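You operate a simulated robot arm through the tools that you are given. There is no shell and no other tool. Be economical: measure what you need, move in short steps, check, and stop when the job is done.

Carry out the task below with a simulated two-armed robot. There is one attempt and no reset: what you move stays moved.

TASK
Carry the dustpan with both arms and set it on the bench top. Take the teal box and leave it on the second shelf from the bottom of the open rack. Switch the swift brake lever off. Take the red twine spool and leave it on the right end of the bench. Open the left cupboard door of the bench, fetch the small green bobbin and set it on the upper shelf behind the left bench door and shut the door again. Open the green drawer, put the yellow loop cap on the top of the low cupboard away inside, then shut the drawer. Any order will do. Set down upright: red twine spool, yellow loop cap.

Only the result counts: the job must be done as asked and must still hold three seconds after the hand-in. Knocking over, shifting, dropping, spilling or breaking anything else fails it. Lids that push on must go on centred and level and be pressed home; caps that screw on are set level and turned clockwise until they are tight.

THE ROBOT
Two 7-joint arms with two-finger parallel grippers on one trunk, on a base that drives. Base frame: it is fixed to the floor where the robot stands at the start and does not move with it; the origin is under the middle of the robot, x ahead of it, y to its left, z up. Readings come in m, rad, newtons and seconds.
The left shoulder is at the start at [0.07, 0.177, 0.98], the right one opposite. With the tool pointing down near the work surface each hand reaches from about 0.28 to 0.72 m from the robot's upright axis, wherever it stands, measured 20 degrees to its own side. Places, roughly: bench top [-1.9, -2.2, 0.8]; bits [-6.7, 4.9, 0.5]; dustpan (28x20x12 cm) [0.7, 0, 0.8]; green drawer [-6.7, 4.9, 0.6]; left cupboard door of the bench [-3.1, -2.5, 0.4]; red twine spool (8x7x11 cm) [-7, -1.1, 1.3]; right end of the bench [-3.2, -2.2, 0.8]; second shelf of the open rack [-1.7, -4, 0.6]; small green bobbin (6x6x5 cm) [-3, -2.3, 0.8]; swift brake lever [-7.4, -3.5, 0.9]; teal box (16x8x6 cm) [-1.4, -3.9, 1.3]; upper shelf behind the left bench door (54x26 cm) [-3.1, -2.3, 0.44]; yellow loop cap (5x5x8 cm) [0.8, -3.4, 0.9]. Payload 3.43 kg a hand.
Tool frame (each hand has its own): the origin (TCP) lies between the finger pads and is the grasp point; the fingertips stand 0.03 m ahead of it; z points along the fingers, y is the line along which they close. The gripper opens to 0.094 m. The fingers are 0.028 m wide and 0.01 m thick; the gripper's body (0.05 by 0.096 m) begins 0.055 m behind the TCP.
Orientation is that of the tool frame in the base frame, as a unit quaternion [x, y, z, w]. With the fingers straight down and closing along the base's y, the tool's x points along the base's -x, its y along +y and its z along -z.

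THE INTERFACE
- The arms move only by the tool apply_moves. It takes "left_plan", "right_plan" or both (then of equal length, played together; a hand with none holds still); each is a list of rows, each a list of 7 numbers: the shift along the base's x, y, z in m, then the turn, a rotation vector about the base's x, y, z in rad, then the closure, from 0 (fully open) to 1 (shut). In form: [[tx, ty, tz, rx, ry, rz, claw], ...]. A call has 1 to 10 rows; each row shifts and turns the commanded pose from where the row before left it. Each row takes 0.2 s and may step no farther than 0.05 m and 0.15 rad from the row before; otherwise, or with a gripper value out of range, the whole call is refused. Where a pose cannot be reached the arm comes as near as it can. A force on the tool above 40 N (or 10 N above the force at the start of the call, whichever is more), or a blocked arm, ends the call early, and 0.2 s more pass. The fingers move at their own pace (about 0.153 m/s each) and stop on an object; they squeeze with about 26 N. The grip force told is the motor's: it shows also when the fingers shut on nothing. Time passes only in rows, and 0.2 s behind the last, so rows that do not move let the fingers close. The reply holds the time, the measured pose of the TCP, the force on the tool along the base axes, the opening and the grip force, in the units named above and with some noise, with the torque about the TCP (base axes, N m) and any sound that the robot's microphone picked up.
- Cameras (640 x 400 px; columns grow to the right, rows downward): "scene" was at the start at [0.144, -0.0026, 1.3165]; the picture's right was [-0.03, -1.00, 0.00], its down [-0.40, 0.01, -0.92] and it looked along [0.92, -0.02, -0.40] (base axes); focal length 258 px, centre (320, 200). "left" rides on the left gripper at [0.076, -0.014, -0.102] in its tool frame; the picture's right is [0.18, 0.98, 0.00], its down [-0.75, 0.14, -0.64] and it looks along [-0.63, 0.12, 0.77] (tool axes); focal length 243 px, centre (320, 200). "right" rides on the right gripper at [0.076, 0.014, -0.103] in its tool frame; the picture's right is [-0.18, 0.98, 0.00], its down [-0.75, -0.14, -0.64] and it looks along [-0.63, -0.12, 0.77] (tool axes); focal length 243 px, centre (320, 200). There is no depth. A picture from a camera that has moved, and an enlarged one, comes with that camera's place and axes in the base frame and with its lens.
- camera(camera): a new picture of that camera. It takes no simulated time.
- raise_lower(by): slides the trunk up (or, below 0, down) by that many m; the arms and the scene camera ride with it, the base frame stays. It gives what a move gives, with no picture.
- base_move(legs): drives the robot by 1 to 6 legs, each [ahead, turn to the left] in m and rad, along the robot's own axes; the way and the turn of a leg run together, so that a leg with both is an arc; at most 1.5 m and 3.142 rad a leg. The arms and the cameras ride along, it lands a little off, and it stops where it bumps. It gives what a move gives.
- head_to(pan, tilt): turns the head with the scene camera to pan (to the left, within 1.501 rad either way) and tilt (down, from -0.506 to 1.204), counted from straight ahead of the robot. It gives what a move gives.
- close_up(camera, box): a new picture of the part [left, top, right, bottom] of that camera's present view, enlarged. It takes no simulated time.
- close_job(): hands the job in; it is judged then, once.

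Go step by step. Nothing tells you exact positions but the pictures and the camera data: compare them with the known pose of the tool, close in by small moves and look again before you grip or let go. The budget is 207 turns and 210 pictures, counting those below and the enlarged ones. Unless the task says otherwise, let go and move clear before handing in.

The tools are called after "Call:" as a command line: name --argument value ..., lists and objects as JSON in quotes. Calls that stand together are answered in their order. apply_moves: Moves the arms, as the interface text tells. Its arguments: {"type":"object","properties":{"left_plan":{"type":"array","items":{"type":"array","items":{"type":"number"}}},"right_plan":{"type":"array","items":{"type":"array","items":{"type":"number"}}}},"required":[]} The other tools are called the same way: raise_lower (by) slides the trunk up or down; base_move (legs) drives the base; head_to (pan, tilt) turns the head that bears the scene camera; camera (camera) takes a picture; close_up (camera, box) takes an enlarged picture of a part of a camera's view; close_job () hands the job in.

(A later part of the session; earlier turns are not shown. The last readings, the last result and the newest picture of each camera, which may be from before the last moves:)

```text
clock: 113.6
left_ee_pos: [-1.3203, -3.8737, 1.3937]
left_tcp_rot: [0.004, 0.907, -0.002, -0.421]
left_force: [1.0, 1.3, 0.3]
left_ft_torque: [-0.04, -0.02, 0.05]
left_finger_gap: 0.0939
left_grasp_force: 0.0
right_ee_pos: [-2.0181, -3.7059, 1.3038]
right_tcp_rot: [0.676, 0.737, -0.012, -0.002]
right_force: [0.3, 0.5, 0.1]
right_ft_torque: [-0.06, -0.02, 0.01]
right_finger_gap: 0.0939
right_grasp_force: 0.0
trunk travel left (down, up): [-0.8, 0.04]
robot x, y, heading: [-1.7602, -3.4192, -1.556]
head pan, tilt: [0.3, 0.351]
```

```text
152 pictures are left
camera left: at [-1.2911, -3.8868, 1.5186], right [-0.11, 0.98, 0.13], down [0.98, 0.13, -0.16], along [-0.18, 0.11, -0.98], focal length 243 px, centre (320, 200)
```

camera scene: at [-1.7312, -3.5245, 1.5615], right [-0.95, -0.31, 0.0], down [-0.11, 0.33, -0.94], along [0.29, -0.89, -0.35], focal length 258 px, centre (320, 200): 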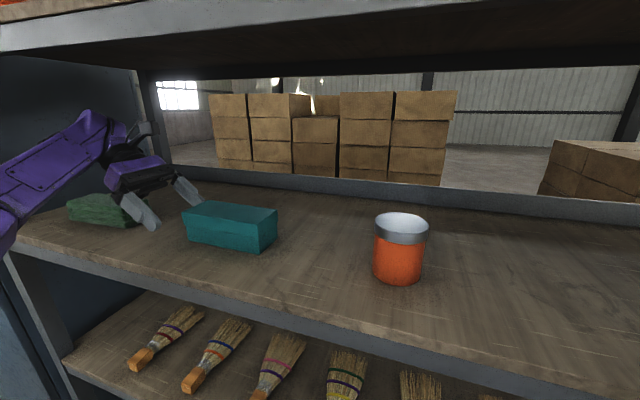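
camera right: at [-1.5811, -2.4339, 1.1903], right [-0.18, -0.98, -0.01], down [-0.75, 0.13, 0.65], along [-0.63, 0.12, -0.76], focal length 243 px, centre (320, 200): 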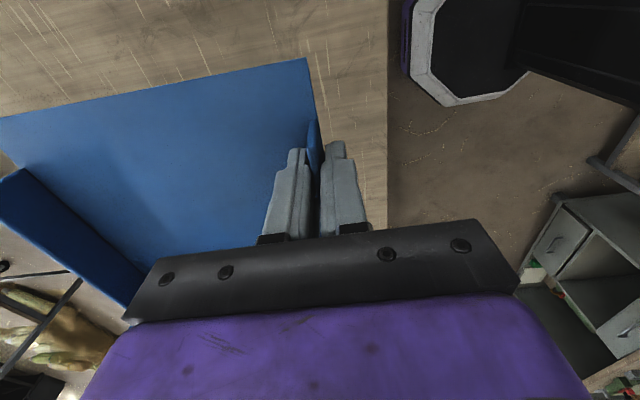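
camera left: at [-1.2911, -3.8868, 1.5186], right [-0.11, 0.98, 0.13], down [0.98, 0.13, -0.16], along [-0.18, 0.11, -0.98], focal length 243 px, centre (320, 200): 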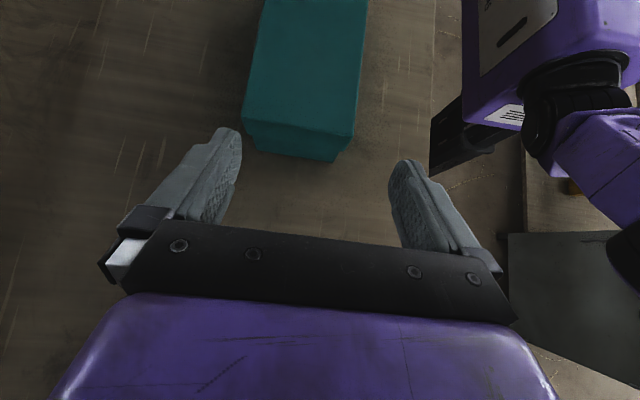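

Call:
apply_moves --left_plan '[[0, -0.014, 0, 0, 0, 0, 0], [-0.015, 0, 0, 0, 0, 0, 0]]' --right_plan '[[0, 0.04, 0, 0, 0, 0, 0], [0, 0.04, 0, 0, 0, 0, 0]]'

Call:
camera --camera "left"

```text
clock: 114.2
left_ee_pos: [-1.34, -3.8873, 1.392]
left_tcp_rot: [0.003, 0.908, -0.002, -0.42]
left_force: [-0.9, -0.4, 0.4]
left_ft_torque: [-0.03, -0.03, 0.03]
left_finger_gap: 0.0941
left_grasp_force: 0.1
left hand out of reach, approached as far as the arm can: row 1
right_ee_pos: [-2.0187, -3.627, 1.3013]
right_tcp_rot: [0.676, 0.737, -0.01, -0.001]
right_force: [0.8, 0.5, 0.8]
right_ft_torque: [-0.05, -0.01, -0.02]
right_finger_gap: 0.0943
right_grasp_force: 0.0
trunk travel left (down, up): [-0.8, 0.04]
robot x, y, heading: [-1.7587, -3.4172, -1.55]
head pan, tilt: [0.3, 0.351]
```

```text
151 pictures are left
camera left: at [-1.3115, -3.9004, 1.5154], right [-0.11, 0.98, 0.13], down [0.98, 0.13, -0.16], along [-0.18, 0.11, -0.98], focal length 243 px, centre (320, 200)
```

left: 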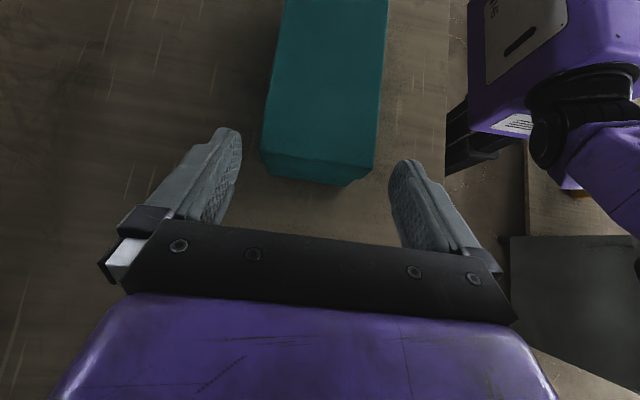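

Call:
apply_moves --left_plan '[[-0.02, 0, -0.005, 0, 0, 0, 0], [-0.02, 0, -0.008, 0, 0, 0, 0], [-0.018, 0, -0.009, 0, 0, 0, 0]]'

Call:
camera --camera "left"

Call:
close_up --camera "scene" --box '[80, 130, 320, 280]'

```text
clock: 115.0
left_ee_pos: [-1.397, -3.8931, 1.364]
left_tcp_rot: [0.003, 0.907, 0.0, -0.42]
left_force: [0.5, 0.6, -0.4]
left_ft_torque: [0.02, 0.0, 0.0]
left_finger_gap: 0.094
left_grasp_force: 0.0
right_ee_pos: [-2.0181, -3.6322, 1.3021]
right_tcp_rot: [0.675, 0.738, -0.009, -0.003]
right_force: [-0.3, -0.1, -0.5]
right_ft_torque: [0.05, -0.02, 0.04]
right_finger_gap: 0.094
right_grasp_force: 0.1
trunk travel left (down, up): [-0.8, 0.04]
robot x, y, heading: [-1.762, -3.4184, -1.548]
head pan, tilt: [0.3, 0.351]
```

```text
150 pictures are left
camera left: at [-1.3682, -3.908, 1.4895], right [-0.11, 0.98, 0.14], down [0.98, 0.13, -0.16], along [-0.18, 0.12, -0.98], focal length 243 px, centre (320, 200)
```

left: 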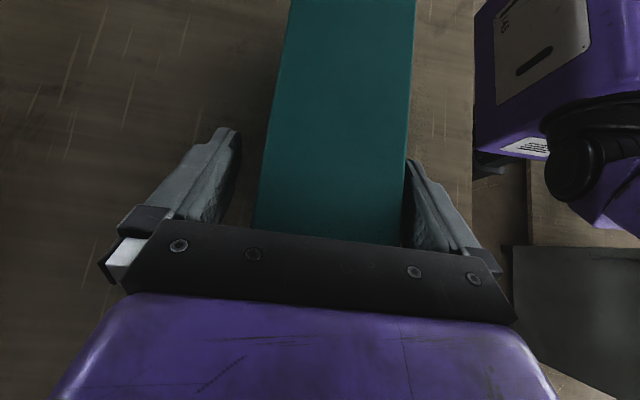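

```text
2.67 times, centred on (200, 205) of scene
camera zoom: at [-1.7308, -3.5578, 1.5617], right [-0.95, -0.31, 0.0], down [-0.11, 0.33, -0.94], along [0.29, -0.89, -0.34], focal length 687 px, centre (640, 187)
```

zoom: 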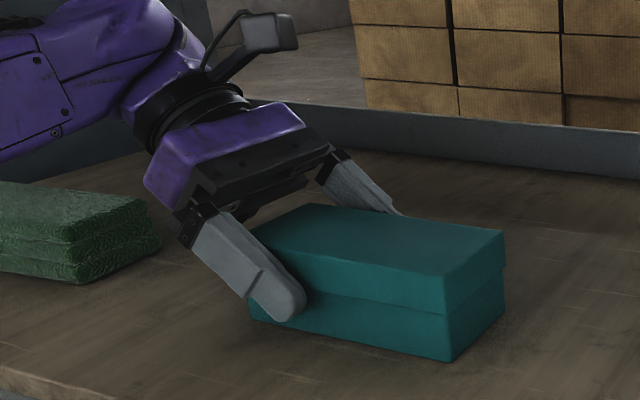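

Call:
apply_moves --left_plan '[[0, 0.006, 0, 0, 0, 0, 0], [0, 0, 0, 0, 0, 0, 0.5], [0, 0, 0, 0, 0, 0, 1], [0, 0, 0, 0, 0, 0, 1], [0, 0, 0.01, 0, 0, 0, 1], [0, 0, 0.01, 0, 0, 0, 1], [0, 0, 0.01, 0, 0, 0, 1]]'

Call:
close_up --camera "scene" --box '[80, 130, 320, 280]'

```text
clock: 116.6
left_ee_pos: [-1.3965, -3.8886, 1.3958]
left_tcp_rot: [0.002, 0.907, 0.0, -0.42]
left_force: [0.5, 0.4, -2.7]
left_ft_torque: [-0.02, -0.16, -0.01]
left_finger_gap: 0.0742
left_grasp_force: 25.6
right_ee_pos: [-2.0186, -3.6334, 1.3009]
right_tcp_rot: [0.676, 0.737, -0.008, -0.004]
right_force: [-0.4, 0.3, 0.9]
right_ft_torque: [0.02, 0.03, 0.04]
right_finger_gap: 0.0938
right_grasp_force: 0.1
trunk travel left (down, up): [-0.8, 0.04]
robot x, y, heading: [-1.7629, -3.4163, -1.553]
head pan, tilt: [0.3, 0.351]
```

```text
2.67 times, centred on (200, 205) of scene
camera zoom: at [-1.7306, -3.5572, 1.5618], right [-0.95, -0.31, 0.0], down [-0.11, 0.33, -0.94], along [0.29, -0.89, -0.34], focal length 687 px, centre (640, 187)
```

zoom: 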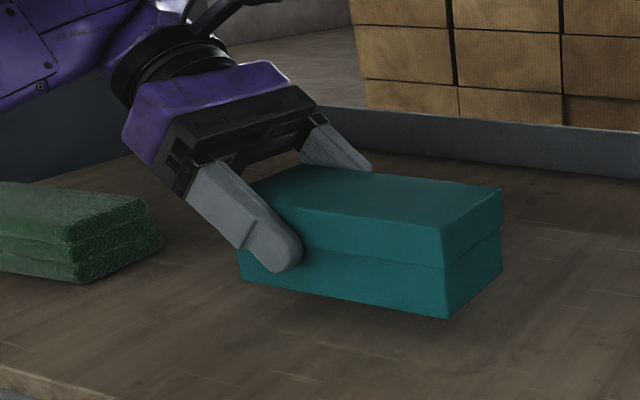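

Call:
base_move --legs '[[-0.42, 0]]'

Call:
raise_lower --by -0.6

Call:
head_to --pan 0 --tilt 0.35

Call:
camera --camera "scene"

```text
clock: 119.2
left_ee_pos: [-1.4039, -3.4685, 1.3956]
left_tcp_rot: [0.003, 0.907, 0.001, -0.421]
left_force: [0.1, -0.3, -2.2]
left_ft_torque: [0.0, -0.16, -0.03]
left_finger_gap: 0.0742
left_grasp_force: 26.0
right_ee_pos: [-2.0236, -3.2142, 1.3014]
right_tcp_rot: [0.675, 0.737, -0.008, -0.005]
right_force: [1.1, 0.6, 0.4]
right_ft_torque: [-0.03, 0.01, 0.02]
right_finger_gap: 0.0938
right_grasp_force: 0.0
trunk travel left (down, up): [-0.8, 0.04]
robot x, y, heading: [-1.7693, -2.9973, -1.551]
head pan, tilt: [0.3, 0.351]
```

```text
refused: -0.6 is not a number from -0.4 to 0.4
```

```text
clock: 120.0
left_ee_pos: [-1.4047, -3.4662, 1.3962]
left_tcp_rot: [0.002, 0.908, 0.0, -0.42]
left_force: [0.3, 0.5, -3.2]
left_ft_torque: [0.0, -0.12, 0.01]
left_finger_gap: 0.0742
left_grasp_force: 26.0
right_ee_pos: [-2.0246, -3.2108, 1.3014]
right_tcp_rot: [0.675, 0.737, -0.009, -0.003]
right_force: [-0.3, 0.5, -0.7]
right_ft_torque: [0.0, 0.02, 0.02]
right_finger_gap: 0.0941
right_grasp_force: 0.0
trunk travel left (down, up): [-0.8, 0.04]
robot x, y, heading: [-1.766, -2.9956, -1.551]
head pan, tilt: [0.0, 0.351]
```

```text
147 pictures are left
camera scene: at [-1.7649, -3.1405, 1.5619], right [-1.0, -0.02, 0.0], down [-0.01, 0.34, -0.94], along [0.02, -0.94, -0.34], focal length 258 px, centre (320, 200)
```

scene: 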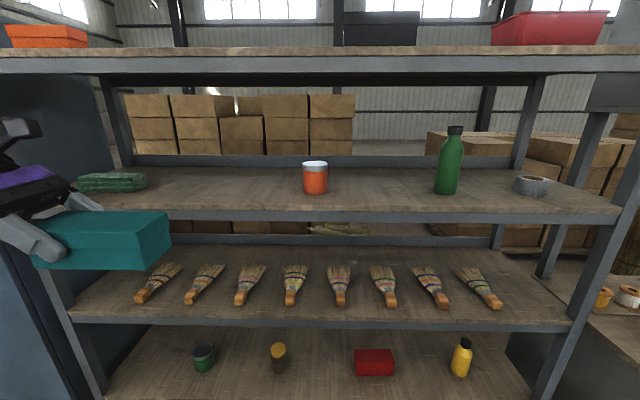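

Call:
apply_moves --left_plan '[[-0.03, 0.005, 0, 0, 0, 0.15, 1], [-0.03, 0.005, 0, 0, 0, 0.15, 1], [-0.03, 0, 0, 0, 0, 0.15, 1], [-0.03, 0, 0, 0, 0, 0.15, 1], [-0.03, 0, 0, 0, 0, 0.15, 1], [-0.03, 0, 0, 0, 0, 0.15, 1], [-0.03, 0, 0, 0, 0, 0.15, 1], [-0.03, 0, 0, 0, 0, 0.15, 1], [-0.03, 0, 0, 0, 0, 0.15, 1], [-0.03, 0, 0, 0, 0, 0.15, 1]]'

Call:
raise_lower --by -0.4

Call:
camera --camera "scene"

```text
clock: 122.2
left_ee_pos: [-1.6305, -3.6258, 1.3331]
left_tcp_rot: [-0.615, 0.664, -0.275, -0.325]
left_force: [0.8, -0.7, -2.8]
left_ft_torque: [0.12, 0.01, -0.02]
left_finger_gap: 0.074
left_grasp_force: 26.1
left hand out of reach, approached as far as the arm can: row 4, 5, 6, 7, 8, 9, 10
right_ee_pos: [-2.022, -3.2129, 1.3023]
right_tcp_rot: [0.675, 0.738, -0.009, -0.006]
right_force: [0.5, 1.1, -0.5]
right_ft_torque: [-0.02, 0.05, 0.0]
right_finger_gap: 0.094
right_grasp_force: 0.1
trunk travel left (down, up): [-0.8, 0.04]
robot x, y, heading: [-1.7682, -2.999, -1.556]
head pan, tilt: [0.0, 0.351]
```

```text
clock: 126.0
left_ee_pos: [-1.6389, -3.6229, 0.9358]
left_tcp_rot: [-0.612, 0.666, -0.276, -0.325]
left_force: [0.2, 0.2, -2.5]
left_ft_torque: [0.13, 0.0, -0.02]
left_finger_gap: 0.0742
left_grasp_force: 25.8
right_ee_pos: [-2.0259, -3.2114, 0.9017]
right_tcp_rot: [0.675, 0.738, -0.009, -0.003]
right_force: [-0.1, -0.4, 0.3]
right_ft_torque: [0.02, 0.0, 0.0]
right_finger_gap: 0.094
right_grasp_force: 0.0
trunk travel left (down, up): [-0.4, 0.44]
robot x, y, heading: [-1.7719, -2.9988, -1.554]
head pan, tilt: [0.0, 0.351]
```

```text
146 pictures are left
camera scene: at [-1.7654, -3.1412, 1.1618], right [-1.0, -0.02, 0.0], down [-0.01, 0.34, -0.94], along [0.02, -0.94, -0.34], focal length 258 px, centre (320, 200)
```

scene: 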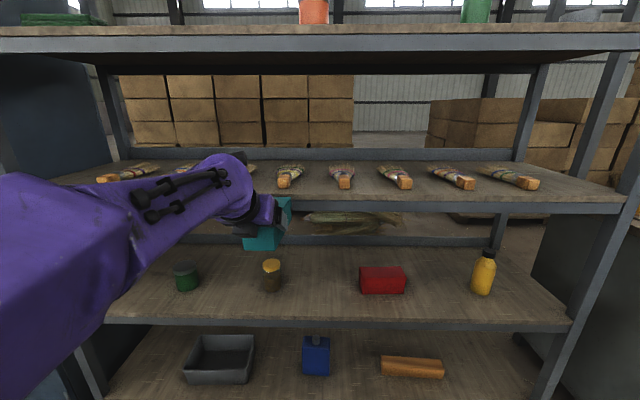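

Call:
apply_moves --left_plan '[[0, 0.03, 0, 0, 0, 0, 1], [0, 0.03, 0, 0, 0, 0, 1], [0, 0.03, 0, 0, 0, 0, 1], [0, 0.03, 0, 0, 0, 0, 1], [0, 0.03, 0, 0, 0, 0, 1], [0, 0.03, 0, 0, 0, 0, 1]]'

Call:
close_up --camera "scene" --box '[100, 140, 500, 390]'

Call:
camera --camera "left"

```text
clock: 127.4
left_ee_pos: [-1.6387, -3.6227, 0.9352]
left_tcp_rot: [-0.612, 0.666, -0.276, -0.325]
left_force: [0.9, 0.8, -3.5]
left_ft_torque: [0.15, 0.0, 0.0]
left_finger_gap: 0.074
left_grasp_force: 26.3
left hand out of reach, approached as far as the arm can: row 1, 2, 3, 4, 5, 6
right_ee_pos: [-2.0241, -3.2113, 0.9011]
right_tcp_rot: [0.675, 0.737, -0.009, -0.003]
right_force: [-0.1, 0.7, 0.8]
right_ft_torque: [0.01, 0.04, 0.0]
right_finger_gap: 0.0941
right_grasp_force: 0.0
trunk travel left (down, up): [-0.4, 0.44]
robot x, y, heading: [-1.7676, -3.0018, -1.557]
head pan, tilt: [0.0, 0.351]
```

```text
1.60 times, centred on (300, 265) of scene
camera zoom: at [-1.7654, -3.1412, 1.1618], right [-1.0, -0.02, 0.0], down [-0.01, 0.34, -0.94], along [0.02, -0.94, -0.34], focal length 412 px, centre (352, 96)
```

zoom: 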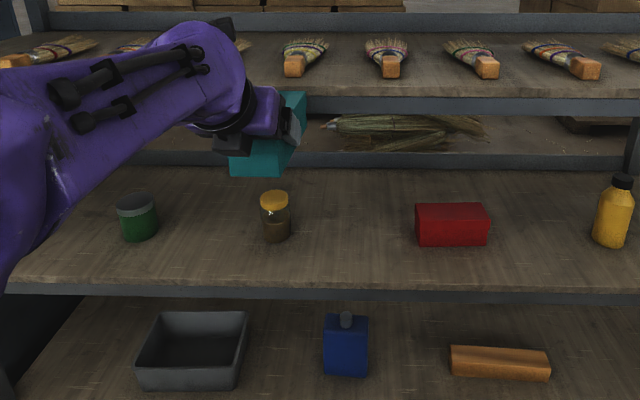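

```text
144 pictures are left
camera left: at [-1.6175, -3.5945, 1.0596], right [-0.98, -0.02, 0.17], down [-0.05, 0.98, -0.17], along [-0.17, -0.17, -0.97], focal length 243 px, centre (320, 200)
```

left: 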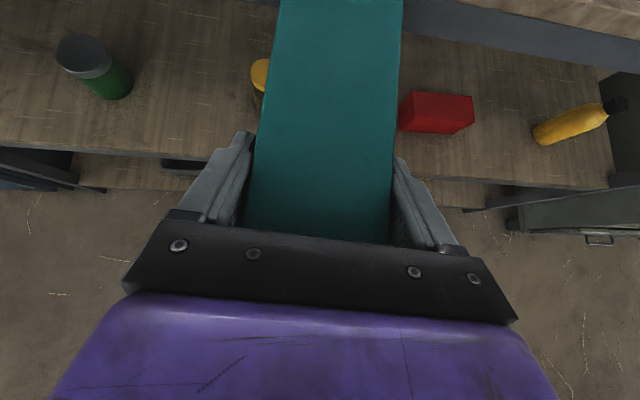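

The hand is at a joint limit but the box is held well. I'll place it with base and trunk moves, aiming between the brown jar and the red box on the second shelf (z ≈ 0.64).

Call:
base_move --legs '[[-0.1, 0], [0, -0.15]]'

Call:
raise_lower --by -0.225

Call:
camera --camera "scene"

Call:
camera --camera "left"

```text
clock: 129.2
left_ee_pos: [-1.7347, -3.5374, 0.9356]
left_tcp_rot: [-0.56, 0.71, -0.251, -0.346]
left_force: [0.8, 0.0, -2.1]
left_ft_torque: [0.1, -0.03, 0.01]
left_finger_gap: 0.0742
left_grasp_force: 26.3
right_ee_pos: [-2.0569, -3.0721, 0.9013]
right_tcp_rot: [0.728, 0.685, -0.009, -0.004]
right_force: [0.1, -0.3, 0.2]
right_ft_torque: [0.0, 0.03, 0.05]
right_finger_gap: 0.0938
right_grasp_force: 0.1
trunk travel left (down, up): [-0.4, 0.44]
robot x, y, heading: [-1.7701, -2.9015, -1.702]
head pan, tilt: [0.0, 0.351]
```

```text
clock: 131.6
left_ee_pos: [-1.7332, -3.5376, 0.7113]
left_tcp_rot: [-0.562, 0.708, -0.249, -0.347]
left_force: [0.9, 0.3, -2.4]
left_ft_torque: [0.1, -0.02, 0.02]
left_finger_gap: 0.0743
left_grasp_force: 26.1
right_ee_pos: [-2.0549, -3.0722, 0.676]
right_tcp_rot: [0.728, 0.685, -0.008, -0.004]
right_force: [-0.3, -0.7, -0.3]
right_ft_torque: [-0.01, -0.01, -0.02]
right_finger_gap: 0.0937
right_grasp_force: 0.1
trunk travel left (down, up): [-0.175, 0.665]
robot x, y, heading: [-1.7725, -2.897, -1.704]
head pan, tilt: [0.0, 0.351]
```

```text
143 pictures are left
camera scene: at [-1.7885, -3.0409, 0.9368], right [-0.99, 0.13, 0.0], down [0.04, 0.34, -0.94], along [-0.12, -0.93, -0.34], focal length 258 px, centre (320, 200)
```

scene: 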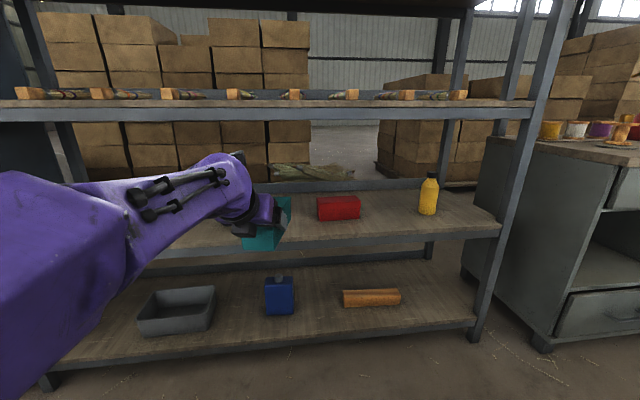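

```text
142 pictures are left
camera left: at [-1.7074, -3.5119, 0.8348], right [-0.98, 0.13, 0.18], down [0.1, 0.98, -0.17], along [-0.2, -0.15, -0.97], focal length 243 px, centre (320, 200)
```

left: 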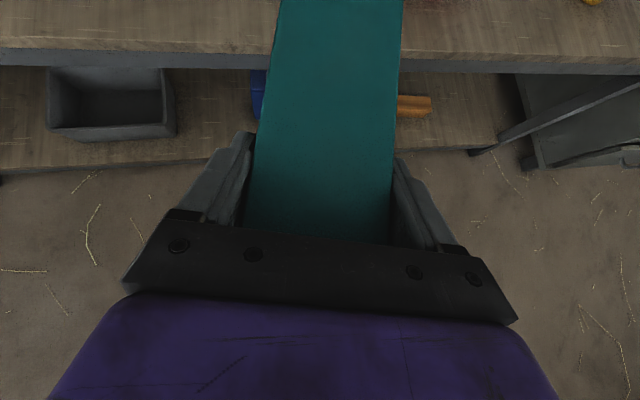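

Call:
base_move --legs '[[0, 0.045], [0.14, 0]]'

Call:
raise_lower --by -0.08

Call:
camera --camera "scene"

Call:
camera --camera "left"

```text
clock: 133.3
left_ee_pos: [-1.7165, -3.6735, 0.7109]
left_tcp_rot: [-0.578, 0.696, -0.257, -0.34]
left_force: [1.4, 0.1, -3.0]
left_ft_torque: [0.14, -0.02, -0.01]
left_finger_gap: 0.0742
left_grasp_force: 25.8
right_ee_pos: [-2.0607, -3.2246, 0.6759]
right_tcp_rot: [0.713, 0.701, -0.009, -0.004]
right_force: [0.2, 0.5, 0.5]
right_ft_torque: [-0.01, -0.03, 0.02]
right_finger_gap: 0.094
right_grasp_force: 0.1
trunk travel left (down, up): [-0.175, 0.665]
robot x, y, heading: [-1.7805, -3.0374, -1.649]
head pan, tilt: [0.0, 0.351]
```

```text
clock: 134.4
left_ee_pos: [-1.7154, -3.6743, 0.6324]
left_tcp_rot: [-0.578, 0.695, -0.257, -0.342]
left_force: [0.0, 0.3, -2.7]
left_ft_torque: [0.13, -0.05, 0.02]
left_finger_gap: 0.0742
left_grasp_force: 25.9
right_ee_pos: [-2.0592, -3.2242, 0.5952]
right_tcp_rot: [0.712, 0.702, -0.009, -0.005]
right_force: [-0.7, 0.3, -0.4]
right_ft_torque: [0.0, 0.02, 0.02]
right_finger_gap: 0.0939
right_grasp_force: 0.1
trunk travel left (down, up): [-0.095, 0.745]
robot x, y, heading: [-1.7838, -3.0379, -1.659]
head pan, tilt: [0.0, 0.351]
```

```text
141 pictures are left
camera scene: at [-1.7939, -3.1804, 0.8568], right [-1.0, 0.09, 0.0], down [0.03, 0.34, -0.94], along [-0.08, -0.94, -0.34], focal length 258 px, centre (320, 200)
```

scene: 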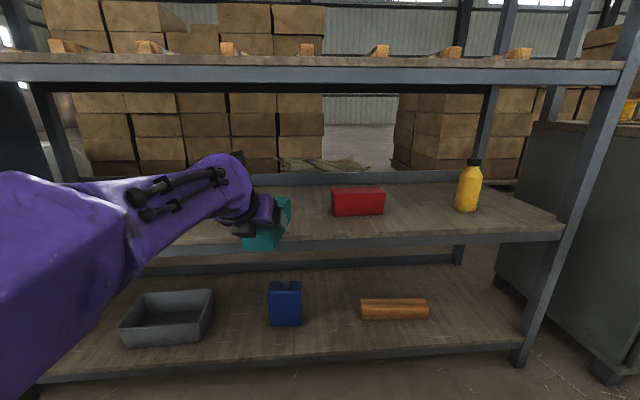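

```text
140 pictures are left
camera left: at [-1.6909, -3.6472, 0.7549], right [-0.98, 0.08, 0.18], down [0.05, 0.98, -0.17], along [-0.19, -0.16, -0.97], focal length 243 px, centre (320, 200)
```

left: 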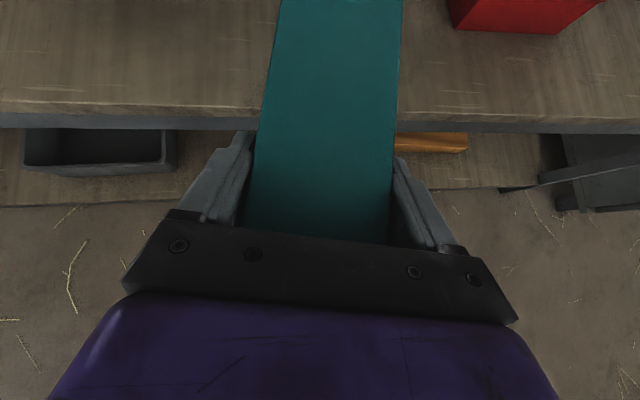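

Call:
base_move --legs '[[0.145, 0]]'

Call:
camera --camera "scene"

Call:
camera --camera "left"

```text
clock: 135.8
left_ee_pos: [-1.7278, -3.8185, 0.6302]
left_tcp_rot: [-0.578, 0.695, -0.257, -0.341]
left_force: [0.2, 0.1, -3.0]
left_ft_torque: [0.11, -0.02, 0.03]
left_finger_gap: 0.0745
left_grasp_force: 26.0
right_ee_pos: [-2.0723, -3.3698, 0.5961]
right_tcp_rot: [0.712, 0.702, -0.009, -0.003]
right_force: [-0.4, 0.2, 0.5]
right_ft_torque: [-0.02, 0.04, -0.02]
right_finger_gap: 0.0939
right_grasp_force: 0.1
trunk travel left (down, up): [-0.095, 0.745]
robot x, y, heading: [-1.7946, -3.1876, -1.654]
head pan, tilt: [0.0, 0.351]
```

```text
139 pictures are left
camera scene: at [-1.8063, -3.3255, 0.8568], right [-1.0, 0.09, 0.0], down [0.03, 0.34, -0.94], along [-0.08, -0.94, -0.34], focal length 258 px, centre (320, 200)
```

scene: 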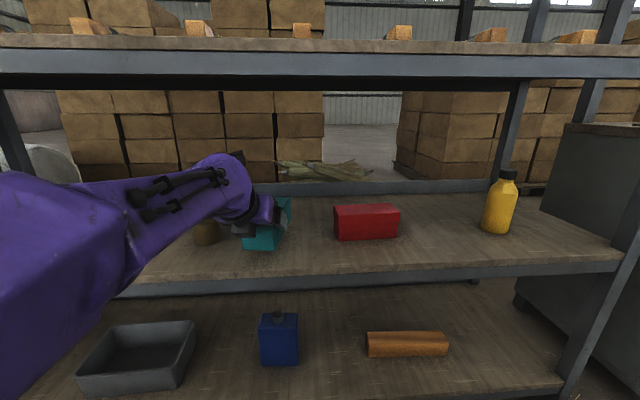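

```text
138 pictures are left
camera left: at [-1.7035, -3.7923, 0.7547], right [-0.98, 0.08, 0.18], down [0.05, 0.98, -0.17], along [-0.19, -0.16, -0.97], focal length 243 px, centre (320, 200)
```

left: 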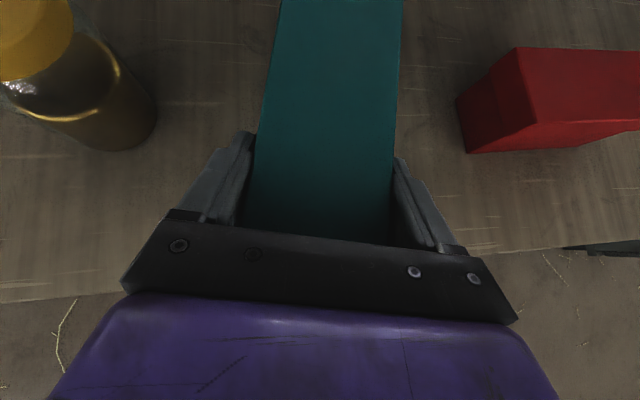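

Call:
base_move --legs '[[0.04, 0]]'

Call:
raise_lower --by -0.025

Call:
raise_lower --by -0.006

Call:
close_up --camera "scene" --box '[160, 150, 420, 310]'

```text
clock: 136.7
left_ee_pos: [-1.7317, -3.8593, 0.6315]
left_tcp_rot: [-0.579, 0.695, -0.256, -0.341]
left_force: [-0.5, 0.3, -3.2]
left_ft_torque: [0.09, -0.03, 0.03]
left_finger_gap: 0.074
left_grasp_force: 26.4
right_ee_pos: [-2.0756, -3.4084, 0.5957]
right_tcp_rot: [0.712, 0.702, -0.009, -0.004]
right_force: [0.7, 0.3, -0.3]
right_ft_torque: [-0.01, 0.0, -0.01]
right_finger_gap: 0.0938
right_grasp_force: 0.1
trunk travel left (down, up): [-0.095, 0.745]
robot x, y, heading: [-1.7971, -3.2265, -1.657]
head pan, tilt: [0.0, 0.351]
```

```text
clock: 137.4
left_ee_pos: [-1.7312, -3.8575, 0.607]
left_tcp_rot: [-0.579, 0.695, -0.256, -0.341]
left_force: [0.2, 0.4, -3.9]
left_ft_torque: [0.09, -0.04, 0.03]
left_finger_gap: 0.0743
left_grasp_force: 26.2
right_ee_pos: [-2.0756, -3.4099, 0.5711]
right_tcp_rot: [0.712, 0.702, -0.01, -0.003]
right_force: [0.7, 0.3, 0.2]
right_ft_torque: [0.01, 0.02, -0.02]
right_finger_gap: 0.0943
right_grasp_force: 0.1
trunk travel left (down, up): [-0.07, 0.77]
robot x, y, heading: [-1.796, -3.2236, -1.653]
head pan, tilt: [0.0, 0.351]
```

```text
clock: 137.9
left_ee_pos: [-1.7311, -3.8594, 0.5998]
left_tcp_rot: [-0.578, 0.695, -0.256, -0.341]
left_force: [-0.4, 0.3, -2.9]
left_ft_torque: [0.09, -0.02, 0.01]
left_finger_gap: 0.0743
left_grasp_force: 25.7
right_ee_pos: [-2.0754, -3.4091, 0.5661]
right_tcp_rot: [0.712, 0.702, -0.009, -0.003]
right_force: [-0.3, -1.1, -0.8]
right_ft_torque: [-0.02, 0.03, 0.01]
right_finger_gap: 0.0938
right_grasp_force: 0.1
trunk travel left (down, up): [-0.064, 0.776]
robot x, y, heading: [-1.8008, -3.2226, -1.654]
head pan, tilt: [0.0, 0.351]
```

```text
2.46 times, centred on (290, 230) of scene
camera zoom: at [-1.8097, -3.3652, 0.8258], right [-1.0, 0.09, 0.0], down [0.03, 0.34, -0.94], along [-0.08, -0.94, -0.34], focal length 634 px, centre (394, 126)
```

zoom: 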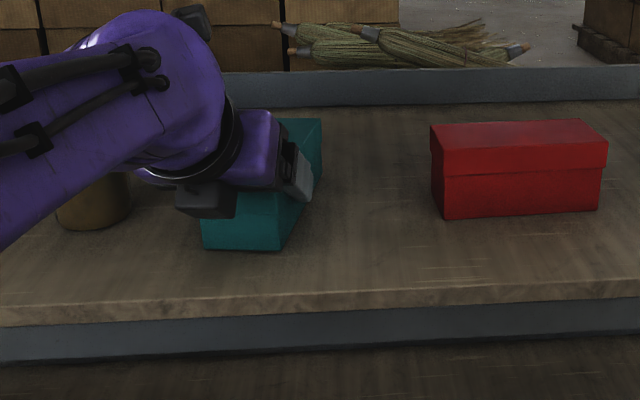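

Call:
raise_lower --by -0.005

Call:
raise_lower --by -0.004

Call:
close_up --camera "scene" --box '[200, 180, 360, 280]'

```text
clock: 138.5
left_ee_pos: [-1.7318, -3.8577, 0.5978]
left_tcp_rot: [-0.577, 0.695, -0.258, -0.343]
left_force: [-0.8, -3.9, 14.4]
left_ft_torque: [0.36, -0.58, -0.12]
left_finger_gap: 0.0743
left_grasp_force: 26.0
right_ee_pos: [-2.0769, -3.4074, 0.56]
right_tcp_rot: [0.712, 0.702, -0.009, -0.003]
right_force: [0.0, 0.3, 0.3]
right_ft_torque: [0.01, -0.01, 0.01]
right_finger_gap: 0.094
right_grasp_force: 0.1
trunk travel left (down, up): [-0.059, 0.781]
robot x, y, heading: [-1.7988, -3.2237, -1.66]
head pan, tilt: [0.0, 0.351]
```

```text
clock: 139.0
left_ee_pos: [-1.7309, -3.8577, 0.5937]
left_tcp_rot: [-0.577, 0.694, -0.259, -0.343]
left_force: [-4.8, -2.6, 19.1]
left_ft_torque: [-0.1, -0.52, 0.09]
left_finger_gap: 0.0747
left_grasp_force: 26.0
right_ee_pos: [-2.0757, -3.4075, 0.5549]
right_tcp_rot: [0.713, 0.701, -0.01, -0.003]
right_force: [-0.1, 0.5, 0.3]
right_ft_torque: [-0.01, -0.02, 0.02]
right_finger_gap: 0.0939
right_grasp_force: 0.1
trunk travel left (down, up): [-0.055, 0.785]
robot x, y, heading: [-1.799, -3.2207, -1.658]
head pan, tilt: [0.0, 0.351]
```

```text
4.00 times, centred on (280, 230) of scene
camera zoom: at [-1.8105, -3.3633, 0.8173], right [-1.0, 0.09, 0.0], down [0.03, 0.34, -0.94], along [-0.08, -0.94, -0.34], focal length 1030 px, centre (480, 80)
```

zoom: 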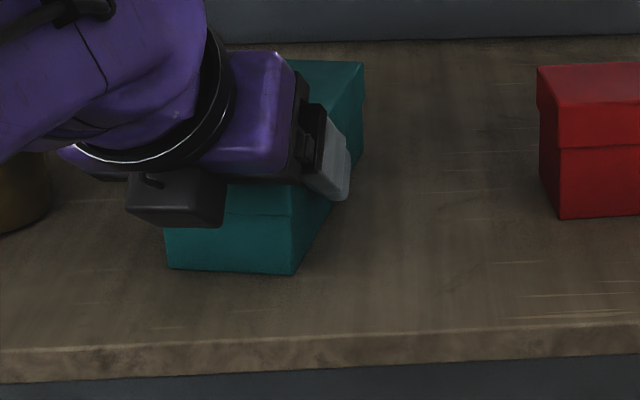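

Call:
apply_moves --left_plan '[[0, 0, 0, 0, 0, 0, 0.3], [0, 0, 0, 0, 0, 0, 0.0], [0, 0, 0, 0, 0, 0, 0]]'

Call:
camera --camera "left"

```text
clock: 139.8
left_ee_pos: [-1.7312, -3.8587, 0.5903]
left_tcp_rot: [-0.579, 0.696, -0.255, -0.34]
left_force: [-0.2, -0.5, 0.8]
left_ft_torque: [-0.01, 0.0, -0.01]
left_finger_gap: 0.094
left_grasp_force: 0.0
right_ee_pos: [-2.075, -3.4089, 0.5566]
right_tcp_rot: [0.712, 0.702, -0.009, -0.003]
right_force: [-0.2, 0.4, 0.5]
right_ft_torque: [0.02, 0.06, -0.04]
right_finger_gap: 0.0938
right_grasp_force: 0.0
trunk travel left (down, up): [-0.055, 0.785]
robot x, y, heading: [-1.7995, -3.2214, -1.65]
head pan, tilt: [0.0, 0.351]
```

```text
135 pictures are left
camera left: at [-1.7057, -3.8321, 0.714], right [-0.98, 0.08, 0.18], down [0.05, 0.98, -0.17], along [-0.19, -0.15, -0.97], focal length 243 px, centre (320, 200)
```

left: 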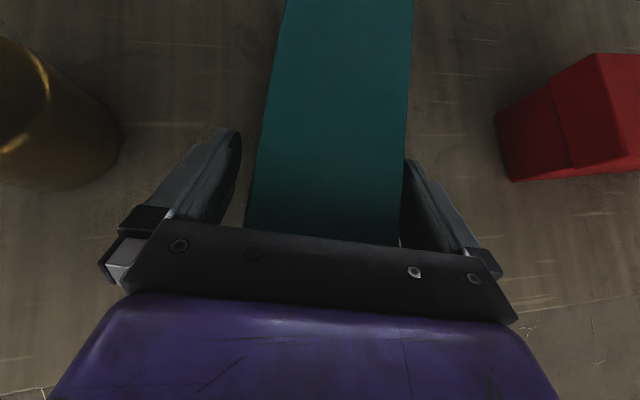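

Call:
raise_lower --by 0.075

Call:
base_move --legs '[[-0.3, 0]]'

Call:
camera --camera "scene"

```text
clock: 140.9
left_ee_pos: [-1.7304, -3.8592, 0.6663]
left_tcp_rot: [-0.579, 0.694, -0.257, -0.341]
left_force: [-0.2, 0.6, 1.1]
left_ft_torque: [0.03, -0.01, 0.02]
left_finger_gap: 0.0942
left_grasp_force: 0.2
right_ee_pos: [-2.0749, -3.4089, 0.6307]
right_tcp_rot: [0.712, 0.702, -0.009, -0.003]
right_force: [-0.2, -0.3, 0.1]
right_ft_torque: [0.01, 0.02, -0.02]
right_finger_gap: 0.0942
right_grasp_force: 0.1
trunk travel left (down, up): [-0.13, 0.71]
robot x, y, heading: [-1.8009, -3.2226, -1.65]
head pan, tilt: [0.0, 0.351]
```

```text
clock: 143.0
left_ee_pos: [-1.7069, -3.5563, 0.6658]
left_tcp_rot: [-0.578, 0.695, -0.257, -0.342]
left_force: [-0.5, -0.3, 0.4]
left_ft_torque: [0.01, -0.03, 0.04]
left_finger_gap: 0.0941
left_grasp_force: 0.0
right_ee_pos: [-2.0493, -3.1065, 0.6307]
right_tcp_rot: [0.713, 0.701, -0.009, -0.004]
right_force: [-0.7, 0.1, -0.2]
right_ft_torque: [0.0, -0.04, 0.04]
right_finger_gap: 0.0939
right_grasp_force: 0.1
trunk travel left (down, up): [-0.13, 0.71]
robot x, y, heading: [-1.7738, -2.9185, -1.656]
head pan, tilt: [0.0, 0.351]
```

```text
134 pictures are left
camera scene: at [-1.7839, -3.0631, 0.8919], right [-1.0, 0.09, 0.0], down [0.03, 0.34, -0.94], along [-0.08, -0.94, -0.34], focal length 258 px, centre (320, 200)
```

scene: 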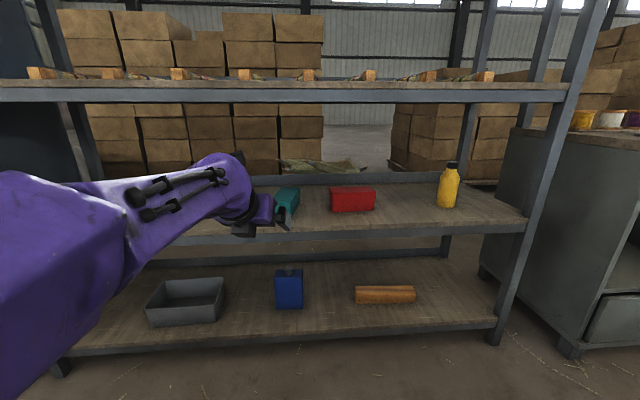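

Teal box is placed. Now I'll untwist the left arm to its neutral pose.

Call:
apply_moves --left_plan '[[0.0, 0.02, 0.01, 0.142, -0.0333, 0, 0], [0.0, 0.02, 0.01, 0.142, -0.0333, 0, 0], [0.0, 0.02, 0.01, 0.142, -0.0333, 0, 0], [0.02, 0.02, 0.01, 0.142, -0.0333, 0, 0], [0.02, 0.02, 0.01, 0.142, -0.0333, 0, 0], [0.02, 0.02, 0.01, 0.142, -0.0333, 0, 0], [0.02, 0.0, 0.0, 0, 0, -0.15, 0], [0.02, 0.0, 0.0, 0, 0, -0.15, 0], [0.02, 0.0, 0.0, 0, 0, -0.15, 0], [0.02, 0.0, 0.0, 0, 0, -0.15, 0]]'

Call:
apply_moves --left_plan '[[0.0, 0.0, 0, 0, 0, -0.15, 0], [0.0, 0.0, 0, 0, 0, -0.15, 0], [0.0, 0.0, 0, 0, 0, -0.15, 0], [0.0, 0.0, 0, 0, 0, -0.15, 0], [0.0, 0.0, 0, 0, 0, -0.15, 0], [0.0, 0.0, 0, 0, 0, -0.15, 0], [0.0, 0.0, 0.0, 0, 0, -0.15, 0], [0.0, 0.0, 0.0, 0, 0, -0.15, 0], [0.0, 0.0, 0.0, 0, 0, -0.15, 0], [0.0, 0.0, 0.0, 0, 0, -0.15, 0]]'

Call:
apply_moves --left_plan '[[0.0, 0.0, 0, 0, 0, -0.15, 0], [0.0, 0.0, 0, 0, 0, -0.15, 0], [0.0, 0.0, 0, 0, 0, -0.15, 0], [0.0, 0.0, 0, 0, 0, -0.15, 0], [0.0, 0.0, 0, 0, 0, -0.15, 0], [0.0, 0.0, 0, 0, 0, -0.15, 0]]'

```text
clock: 145.2
left_ee_pos: [-1.4249, -3.4222, 0.5991]
left_tcp_rot: [-0.382, 0.924, 0.001, -0.003]
left_force: [0.3, -0.5, -0.6]
left_ft_torque: [-0.01, 0.01, 0.02]
left_finger_gap: 0.0939
left_grasp_force: 0.0
left hand out of reach, approached as far as the arm can: row 1, 2, 3, 4, 5, 6
right_ee_pos: [-2.0498, -3.1058, 0.6316]
right_tcp_rot: [0.712, 0.702, -0.009, -0.003]
right_force: [-0.4, -0.6, 0.1]
right_ft_torque: [-0.03, 0.0, -0.01]
right_finger_gap: 0.0939
right_grasp_force: 0.1
trunk travel left (down, up): [-0.13, 0.71]
robot x, y, heading: [-1.7702, -2.919, -1.658]
head pan, tilt: [0.0, 0.351]
```

```text
clock: 147.4
left_ee_pos: [-1.425, -3.4225, 0.5986]
left_tcp_rot: [0.35, 0.937, 0.002, -0.003]
left_force: [-0.2, 0.8, 0.0]
left_ft_torque: [-0.02, 0.0, 0.0]
left_finger_gap: 0.0937
left_grasp_force: 0.1
right_ee_pos: [-2.0499, -3.1062, 0.6319]
right_tcp_rot: [0.713, 0.701, -0.008, -0.004]
right_force: [0.1, -0.2, 0.5]
right_ft_torque: [-0.01, -0.02, 0.0]
right_finger_gap: 0.0939
right_grasp_force: 0.2
trunk travel left (down, up): [-0.13, 0.71]
robot x, y, heading: [-1.7726, -2.9185, -1.657]
head pan, tilt: [0.0, 0.351]
```

```text
clock: 148.8
left_ee_pos: [-1.4236, -3.4225, 0.5981]
left_tcp_rot: [0.722, 0.692, 0.003, -0.001]
left_force: [-1.1, 0.6, 0.0]
left_ft_torque: [-0.03, 0.02, -0.01]
left_finger_gap: 0.0939
left_grasp_force: 0.0
right_ee_pos: [-2.0494, -3.1061, 0.63]
right_tcp_rot: [0.714, 0.7, -0.008, -0.004]
right_force: [0.1, -0.8, 0.4]
right_ft_torque: [0.01, -0.01, 0.01]
right_finger_gap: 0.094
right_grasp_force: 0.0
trunk travel left (down, up): [-0.13, 0.71]
robot x, y, heading: [-1.7711, -2.917, -1.661]
head pan, tilt: [0.0, 0.351]
```

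Call:
raise_lower --by 0.4

Call:
apply_moves --left_plan '[[-0.03, 0.03, 0.03, 0, 0, 0, 0], [-0.03, 0.03, 0.03, 0, 0, 0, 0], [-0.03, 0.03, 0.03, 0, 0, 0, 0]]' --right_plan '[[0.01, -0.03, 0.03, 0, 0, 0, 0], [0.01, -0.03, 0.03, 0, 0, 0, 0], [0, -0.03, 0, 0, 0, 0, 0]]'

Call:
base_move --legs '[[0, -1.48]]'

Call:
head_to --pan 0 --tilt 0.45

Call:
camera --camera "scene"

```text
clock: 152.6
left_ee_pos: [-1.4245, -3.4225, 0.9985]
left_tcp_rot: [0.721, 0.693, 0.003, -0.001]
left_force: [0.5, -0.2, -0.4]
left_ft_torque: [-0.02, -0.01, 0.02]
left_finger_gap: 0.094
left_grasp_force: 0.0
right_ee_pos: [-2.0501, -3.1064, 1.0307]
right_tcp_rot: [0.713, 0.701, -0.008, -0.004]
right_force: [-0.6, -0.3, 0.1]
right_ft_torque: [0.0, -0.02, 0.0]
right_finger_gap: 0.0938
right_grasp_force: 0.1
trunk travel left (down, up): [-0.53, 0.31]
robot x, y, heading: [-1.7723, -2.9186, -1.659]
head pan, tilt: [0.0, 0.351]
```

```text
refused: row 1 steps farther than a row can; nothing moved
```

```text
clock: 156.7
left_ee_pos: [-2.2434, -3.3106, 0.9989]
left_tcp_rot: [1.0, 0.023, 0.004, 0.001]
left_force: [-0.6, 0.2, 0.2]
left_ft_torque: [-0.01, 0.0, 0.02]
left_finger_gap: 0.0941
left_grasp_force: 0.1
right_ee_pos: [-1.9815, -2.6604, 1.0303]
right_tcp_rot: [0.999, 0.036, -0.004, -0.009]
right_force: [0.2, -0.1, -0.8]
right_ft_torque: [0.0, 0.03, 0.0]
right_finger_gap: 0.0939
right_grasp_force: 0.0
trunk travel left (down, up): [-0.53, 0.31]
robot x, y, heading: [-1.7715, -2.9178, 3.141]
head pan, tilt: [0.0, 0.351]
```

```text
clock: 157.3
left_ee_pos: [-2.2434, -3.3099, 0.998]
left_tcp_rot: [1.0, 0.023, 0.004, 0.001]
left_force: [0.1, 0.3, -1.1]
left_ft_torque: [-0.03, -0.01, -0.02]
left_finger_gap: 0.094
left_grasp_force: 0.0
right_ee_pos: [-1.9805, -2.6603, 1.0295]
right_tcp_rot: [0.999, 0.035, -0.004, -0.01]
right_force: [0.7, 0.1, 0.8]
right_ft_torque: [-0.02, 0.0, 0.01]
right_finger_gap: 0.0941
right_grasp_force: 0.1
trunk travel left (down, up): [-0.53, 0.31]
robot x, y, heading: [-1.7726, -2.9179, 3.142]
head pan, tilt: [0.0, 0.45]
```

```text
133 pictures are left
camera scene: at [-1.9133, -2.9202, 1.2827], right [0.0, 1.0, 0.0], down [0.43, 0.0, -0.9], along [-0.9, 0.0, -0.43], focal length 258 px, centre (320, 200)
```

scene: 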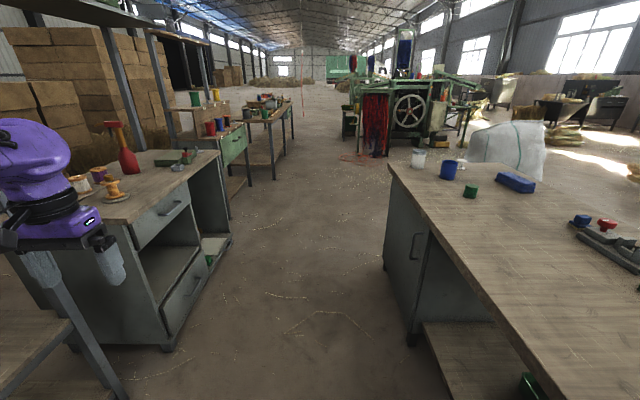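

Call:
base_move --legs '[[0.85, 0], [0, -1.57], [-0.22, 0]]'

Call:
head_to --pan 0.25 --tilt 0.75

Call:
camera --camera "scene"

```text
clock: 167.0
left_ee_pos: [-3.0137, -2.6671, 0.9981]
left_tcp_rot: [0.72, -0.694, 0.001, 0.003]
left_force: [-0.7, 0.1, 0.0]
left_ft_torque: [-0.01, 0.0, 0.0]
left_finger_gap: 0.0938
left_grasp_force: 0.0
right_ee_pos: [-2.3668, -2.9355, 1.0321]
right_tcp_rot: [0.727, -0.686, 0.005, -0.009]
right_force: [-0.5, -0.1, -1.0]
right_ft_torque: [0.02, 0.02, -0.02]
right_finger_gap: 0.094
right_grasp_force: 0.0
trunk travel left (down, up): [-0.53, 0.31]
robot x, y, heading: [-2.6318, -3.1421, 1.557]
head pan, tilt: [0.0, 0.45]
```

```text
clock: 167.8
left_ee_pos: [-3.0141, -2.6663, 0.9989]
left_tcp_rot: [0.719, -0.695, 0.001, 0.004]
left_force: [0.3, -0.4, 0.0]
left_ft_torque: [-0.01, -0.02, 0.02]
left_finger_gap: 0.094
left_grasp_force: 0.0
right_ee_pos: [-2.3662, -2.9335, 1.0312]
right_tcp_rot: [0.727, -0.687, 0.004, -0.01]
right_force: [-0.1, 0.8, -0.2]
right_ft_torque: [-0.01, -0.02, 0.0]
right_finger_gap: 0.0939
right_grasp_force: 0.0
trunk travel left (down, up): [-0.53, 0.31]
robot x, y, heading: [-2.6338, -3.1391, 1.558]
head pan, tilt: [0.25, 0.75]
```

```text
132 pictures are left
camera scene: at [-2.6463, -3.0102, 1.2562], right [0.97, 0.23, 0.0], down [0.16, -0.66, -0.73], along [-0.17, 0.71, -0.68], focal length 258 px, centre (320, 200)
```

scene: 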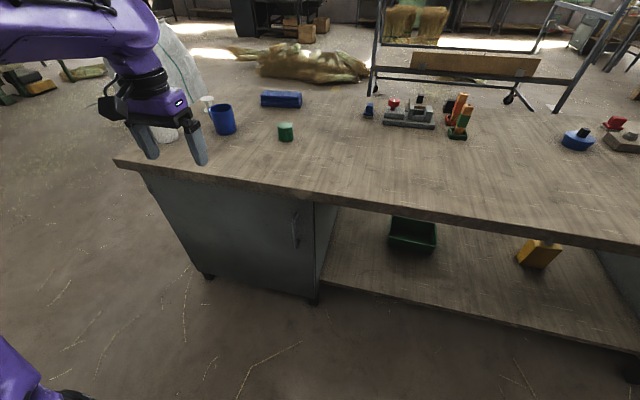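

Call:
base_move --legs '[[-0.05, 0]]'

Call:
apply_moves --left_plan '[[0.017, 0.0, -0.033, 0.143, 0, 0, 0], [0.017, 0.0, -0.033, 0.143, 0, 0, 0], [0.017, 0.0, -0.033, 0.143, 0, 0, 0], [0.017, 0.0, -0.033, 0.143, 0, 0, 0], [0.017, 0.0, -0.033, 0.143, 0, 0, 0], [0.017, 0.0, -0.033, 0.143, 0, 0, 0], [0.017, 0.0, -0.033, 0.143, 0, 0, 0], [0.017, 0.0, -0.033, 0.143, 0, 0, 0], [0.017, 0.0, -0.033, 0.143, 0, 0, 0], [0.017, 0.0, -0.033, 0.143, 0, 0, 0]]'

Call:
apply_moves --left_plan '[[0, 0.01, 0, 0.143, 0, 0, 0]]'

Call:
camera --camera "left"

Call:
camera --camera "scene"

```text
clock: 168.7
left_ee_pos: [-3.0154, -2.7169, 0.9975]
left_tcp_rot: [0.719, -0.695, 0.0, 0.003]
left_force: [0.7, -1.9, -0.4]
left_ft_torque: [0.02, 0.03, 0.04]
left_finger_gap: 0.0939
left_grasp_force: 0.1
right_ee_pos: [-2.3674, -2.9853, 1.0316]
right_tcp_rot: [0.728, -0.686, 0.003, -0.01]
right_force: [-0.2, -1.1, 0.2]
right_ft_torque: [0.05, -0.01, -0.01]
right_finger_gap: 0.094
right_grasp_force: 0.0
trunk travel left (down, up): [-0.53, 0.31]
robot x, y, heading: [-2.6307, -3.1918, 1.561]
head pan, tilt: [0.25, 0.75]
```

```text
clock: 170.9
left_ee_pos: [-3.0011, -2.7264, 0.8039]
left_tcp_rot: [0.543, -0.529, -0.453, -0.469]
left_force: [0.3, 0.4, -0.3]
left_ft_torque: [0.08, -0.02, 0.05]
left_finger_gap: 0.0941
left_grasp_force: 0.0
left hand out of reach, approached as far as the arm can: row 7, 8, 9, 10
right_ee_pos: [-2.3692, -2.9809, 1.0313]
right_tcp_rot: [0.728, -0.685, 0.005, -0.009]
right_force: [-0.6, 0.5, 0.5]
right_ft_torque: [-0.08, 0.0, -0.04]
right_finger_gap: 0.094
right_grasp_force: 0.1
trunk travel left (down, up): [-0.53, 0.31]
robot x, y, heading: [-2.6278, -3.1924, 1.559]
head pan, tilt: [0.25, 0.75]
```

```text
clock: 171.3
left_ee_pos: [-2.9999, -2.7171, 0.8059]
left_tcp_rot: [0.511, -0.491, -0.489, -0.508]
left_force: [-0.2, 1.2, -0.7]
left_ft_torque: [0.03, 0.01, -0.03]
left_finger_gap: 0.0941
left_grasp_force: 0.1
right_ee_pos: [-2.3683, -2.9835, 1.0315]
right_tcp_rot: [0.728, -0.686, 0.005, -0.01]
right_force: [-0.4, 0.3, 0.2]
right_ft_torque: [0.0, -0.02, 0.03]
right_finger_gap: 0.094
right_grasp_force: 0.1
trunk travel left (down, up): [-0.53, 0.31]
robot x, y, heading: [-2.6291, -3.1913, 1.557]
head pan, tilt: [0.25, 0.75]
```

```text
131 pictures are left
camera left: at [-2.9826, -2.8199, 0.7312], right [-0.98, 0.0, -0.22], down [-0.17, -0.64, 0.75], along [-0.14, 0.77, 0.62], focal length 243 px, centre (320, 200)
```

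left: 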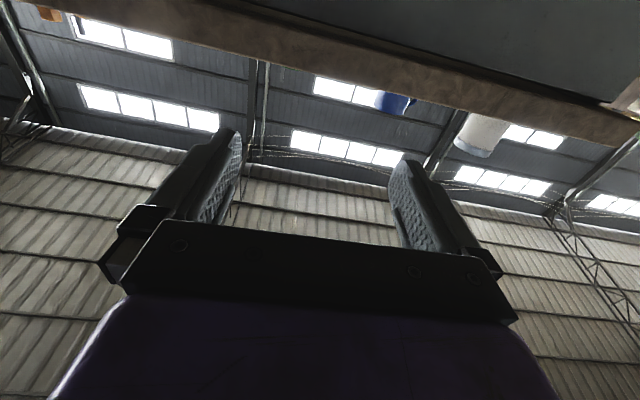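

```text
130 pictures are left
camera scene: at [-2.6492, -3.059, 1.256], right [0.97, 0.24, 0.0], down [0.16, -0.66, -0.73], along [-0.17, 0.71, -0.68], focal length 258 px, centre (320, 200)
```

scene: 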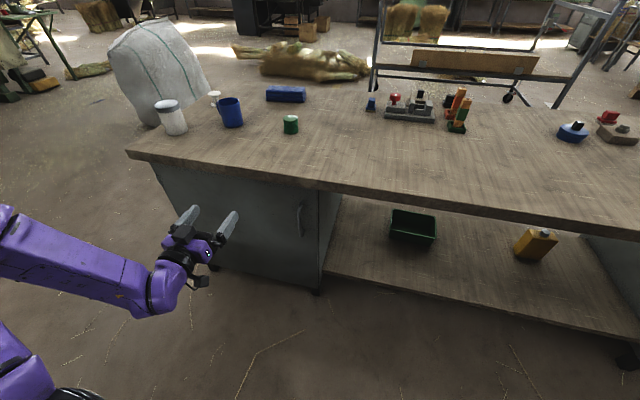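

Call:
raise_lower --by -0.13

Call:
apply_moves --left_plan '[[0.04, 0.02, 0, 0, 0, 0, 0], [0.04, 0.02, 0, 0, 0, 0, 0], [0.04, 0.02, 0, 0, 0, 0, 0], [0.035, 0, 0, 0, 0, 0, 0]]'

Call:
camera --camera "scene"

```text
clock: 172.9
left_ee_pos: [-2.9983, -2.7184, 0.678]
left_tcp_rot: [0.51, -0.492, -0.49, -0.508]
left_force: [-0.7, -0.1, 0.2]
left_ft_torque: [-0.02, -0.02, 0.01]
left_finger_gap: 0.0939
left_grasp_force: 0.1
right_ee_pos: [-2.3669, -2.985, 0.9014]
right_tcp_rot: [0.728, -0.686, 0.004, -0.009]
right_force: [-0.6, -0.8, -0.1]
right_ft_torque: [-0.02, 0.01, 0.02]
right_finger_gap: 0.094
right_grasp_force: 0.0
trunk travel left (down, up): [-0.4, 0.44]
robot x, y, heading: [-2.634, -3.1932, 1.554]
head pan, tilt: [0.25, 0.75]
```

```text
clock: 173.9
left_ee_pos: [-2.9927, -2.7248, 0.6775]
left_tcp_rot: [-0.509, 0.493, 0.487, 0.511]
left_force: [-0.3, -0.3, 0.8]
left_ft_torque: [0.0, -0.01, 0.04]
left_finger_gap: 0.0939
left_grasp_force: 0.0
left hand out of reach, approached as far as the arm can: row 1, 2, 3, 4
right_ee_pos: [-2.3661, -2.9842, 0.9016]
right_tcp_rot: [0.728, -0.686, 0.004, -0.009]
right_force: [-0.2, 0.3, 0.0]
right_ft_torque: [0.0, -0.02, 0.02]
right_finger_gap: 0.0943
right_grasp_force: 0.2
trunk travel left (down, up): [-0.4, 0.44]
robot x, y, heading: [-2.6303, -3.1905, 1.563]
head pan, tilt: [0.25, 0.75]
```

```text
129 pictures are left
camera scene: at [-2.6471, -3.0605, 1.1262], right [0.97, 0.24, 0.0], down [0.16, -0.66, -0.73], along [-0.17, 0.71, -0.68], focal length 258 px, centre (320, 200)
```

scene: 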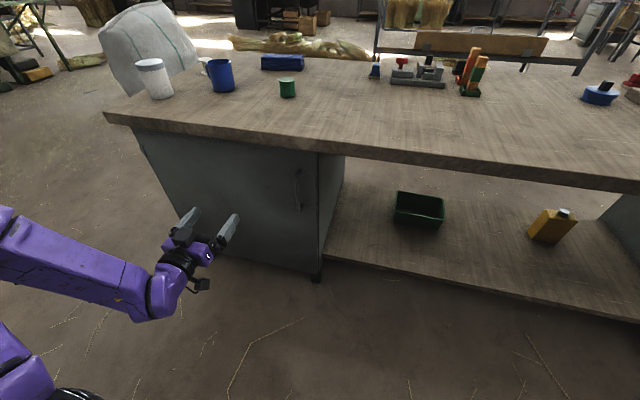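

Call:
apply_moves --left_plan '[[0, 0.04, 0, 0, 0, 0, 0], [0, 0.04, 0, 0, 0, 0, 0], [0.03, 0, 0, 0, 0, 0, 0], [0.03, 0, 0, 0, 0, 0, 0], [0.03, 0, 0, 0, 0, 0, 0], [0.03, 0, 0, 0, 0, 0, 0]]'

```text
clock: 175.3
left_ee_pos: [-3.0054, -2.6711, 0.6668]
left_tcp_rot: [-0.507, 0.494, 0.485, 0.513]
left_force: [0.1, 0.6, 0.4]
left_ft_torque: [-0.01, 0.04, 0.02]
left_finger_gap: 0.094
left_grasp_force: 0.0
left hand out of reach, approached as far as the arm can: row 1, 2, 3, 4, 5, 6
right_ee_pos: [-2.3674, -2.9843, 0.9018]
right_tcp_rot: [0.728, -0.686, 0.004, -0.01]
right_force: [0.8, 0.9, -0.3]
right_ft_torque: [-0.01, 0.01, 0.01]
right_finger_gap: 0.0941
right_grasp_force: 0.1
trunk travel left (down, up): [-0.4, 0.44]
robot x, y, heading: [-2.6334, -3.1904, 1.557]
head pan, tilt: [0.25, 0.75]
```

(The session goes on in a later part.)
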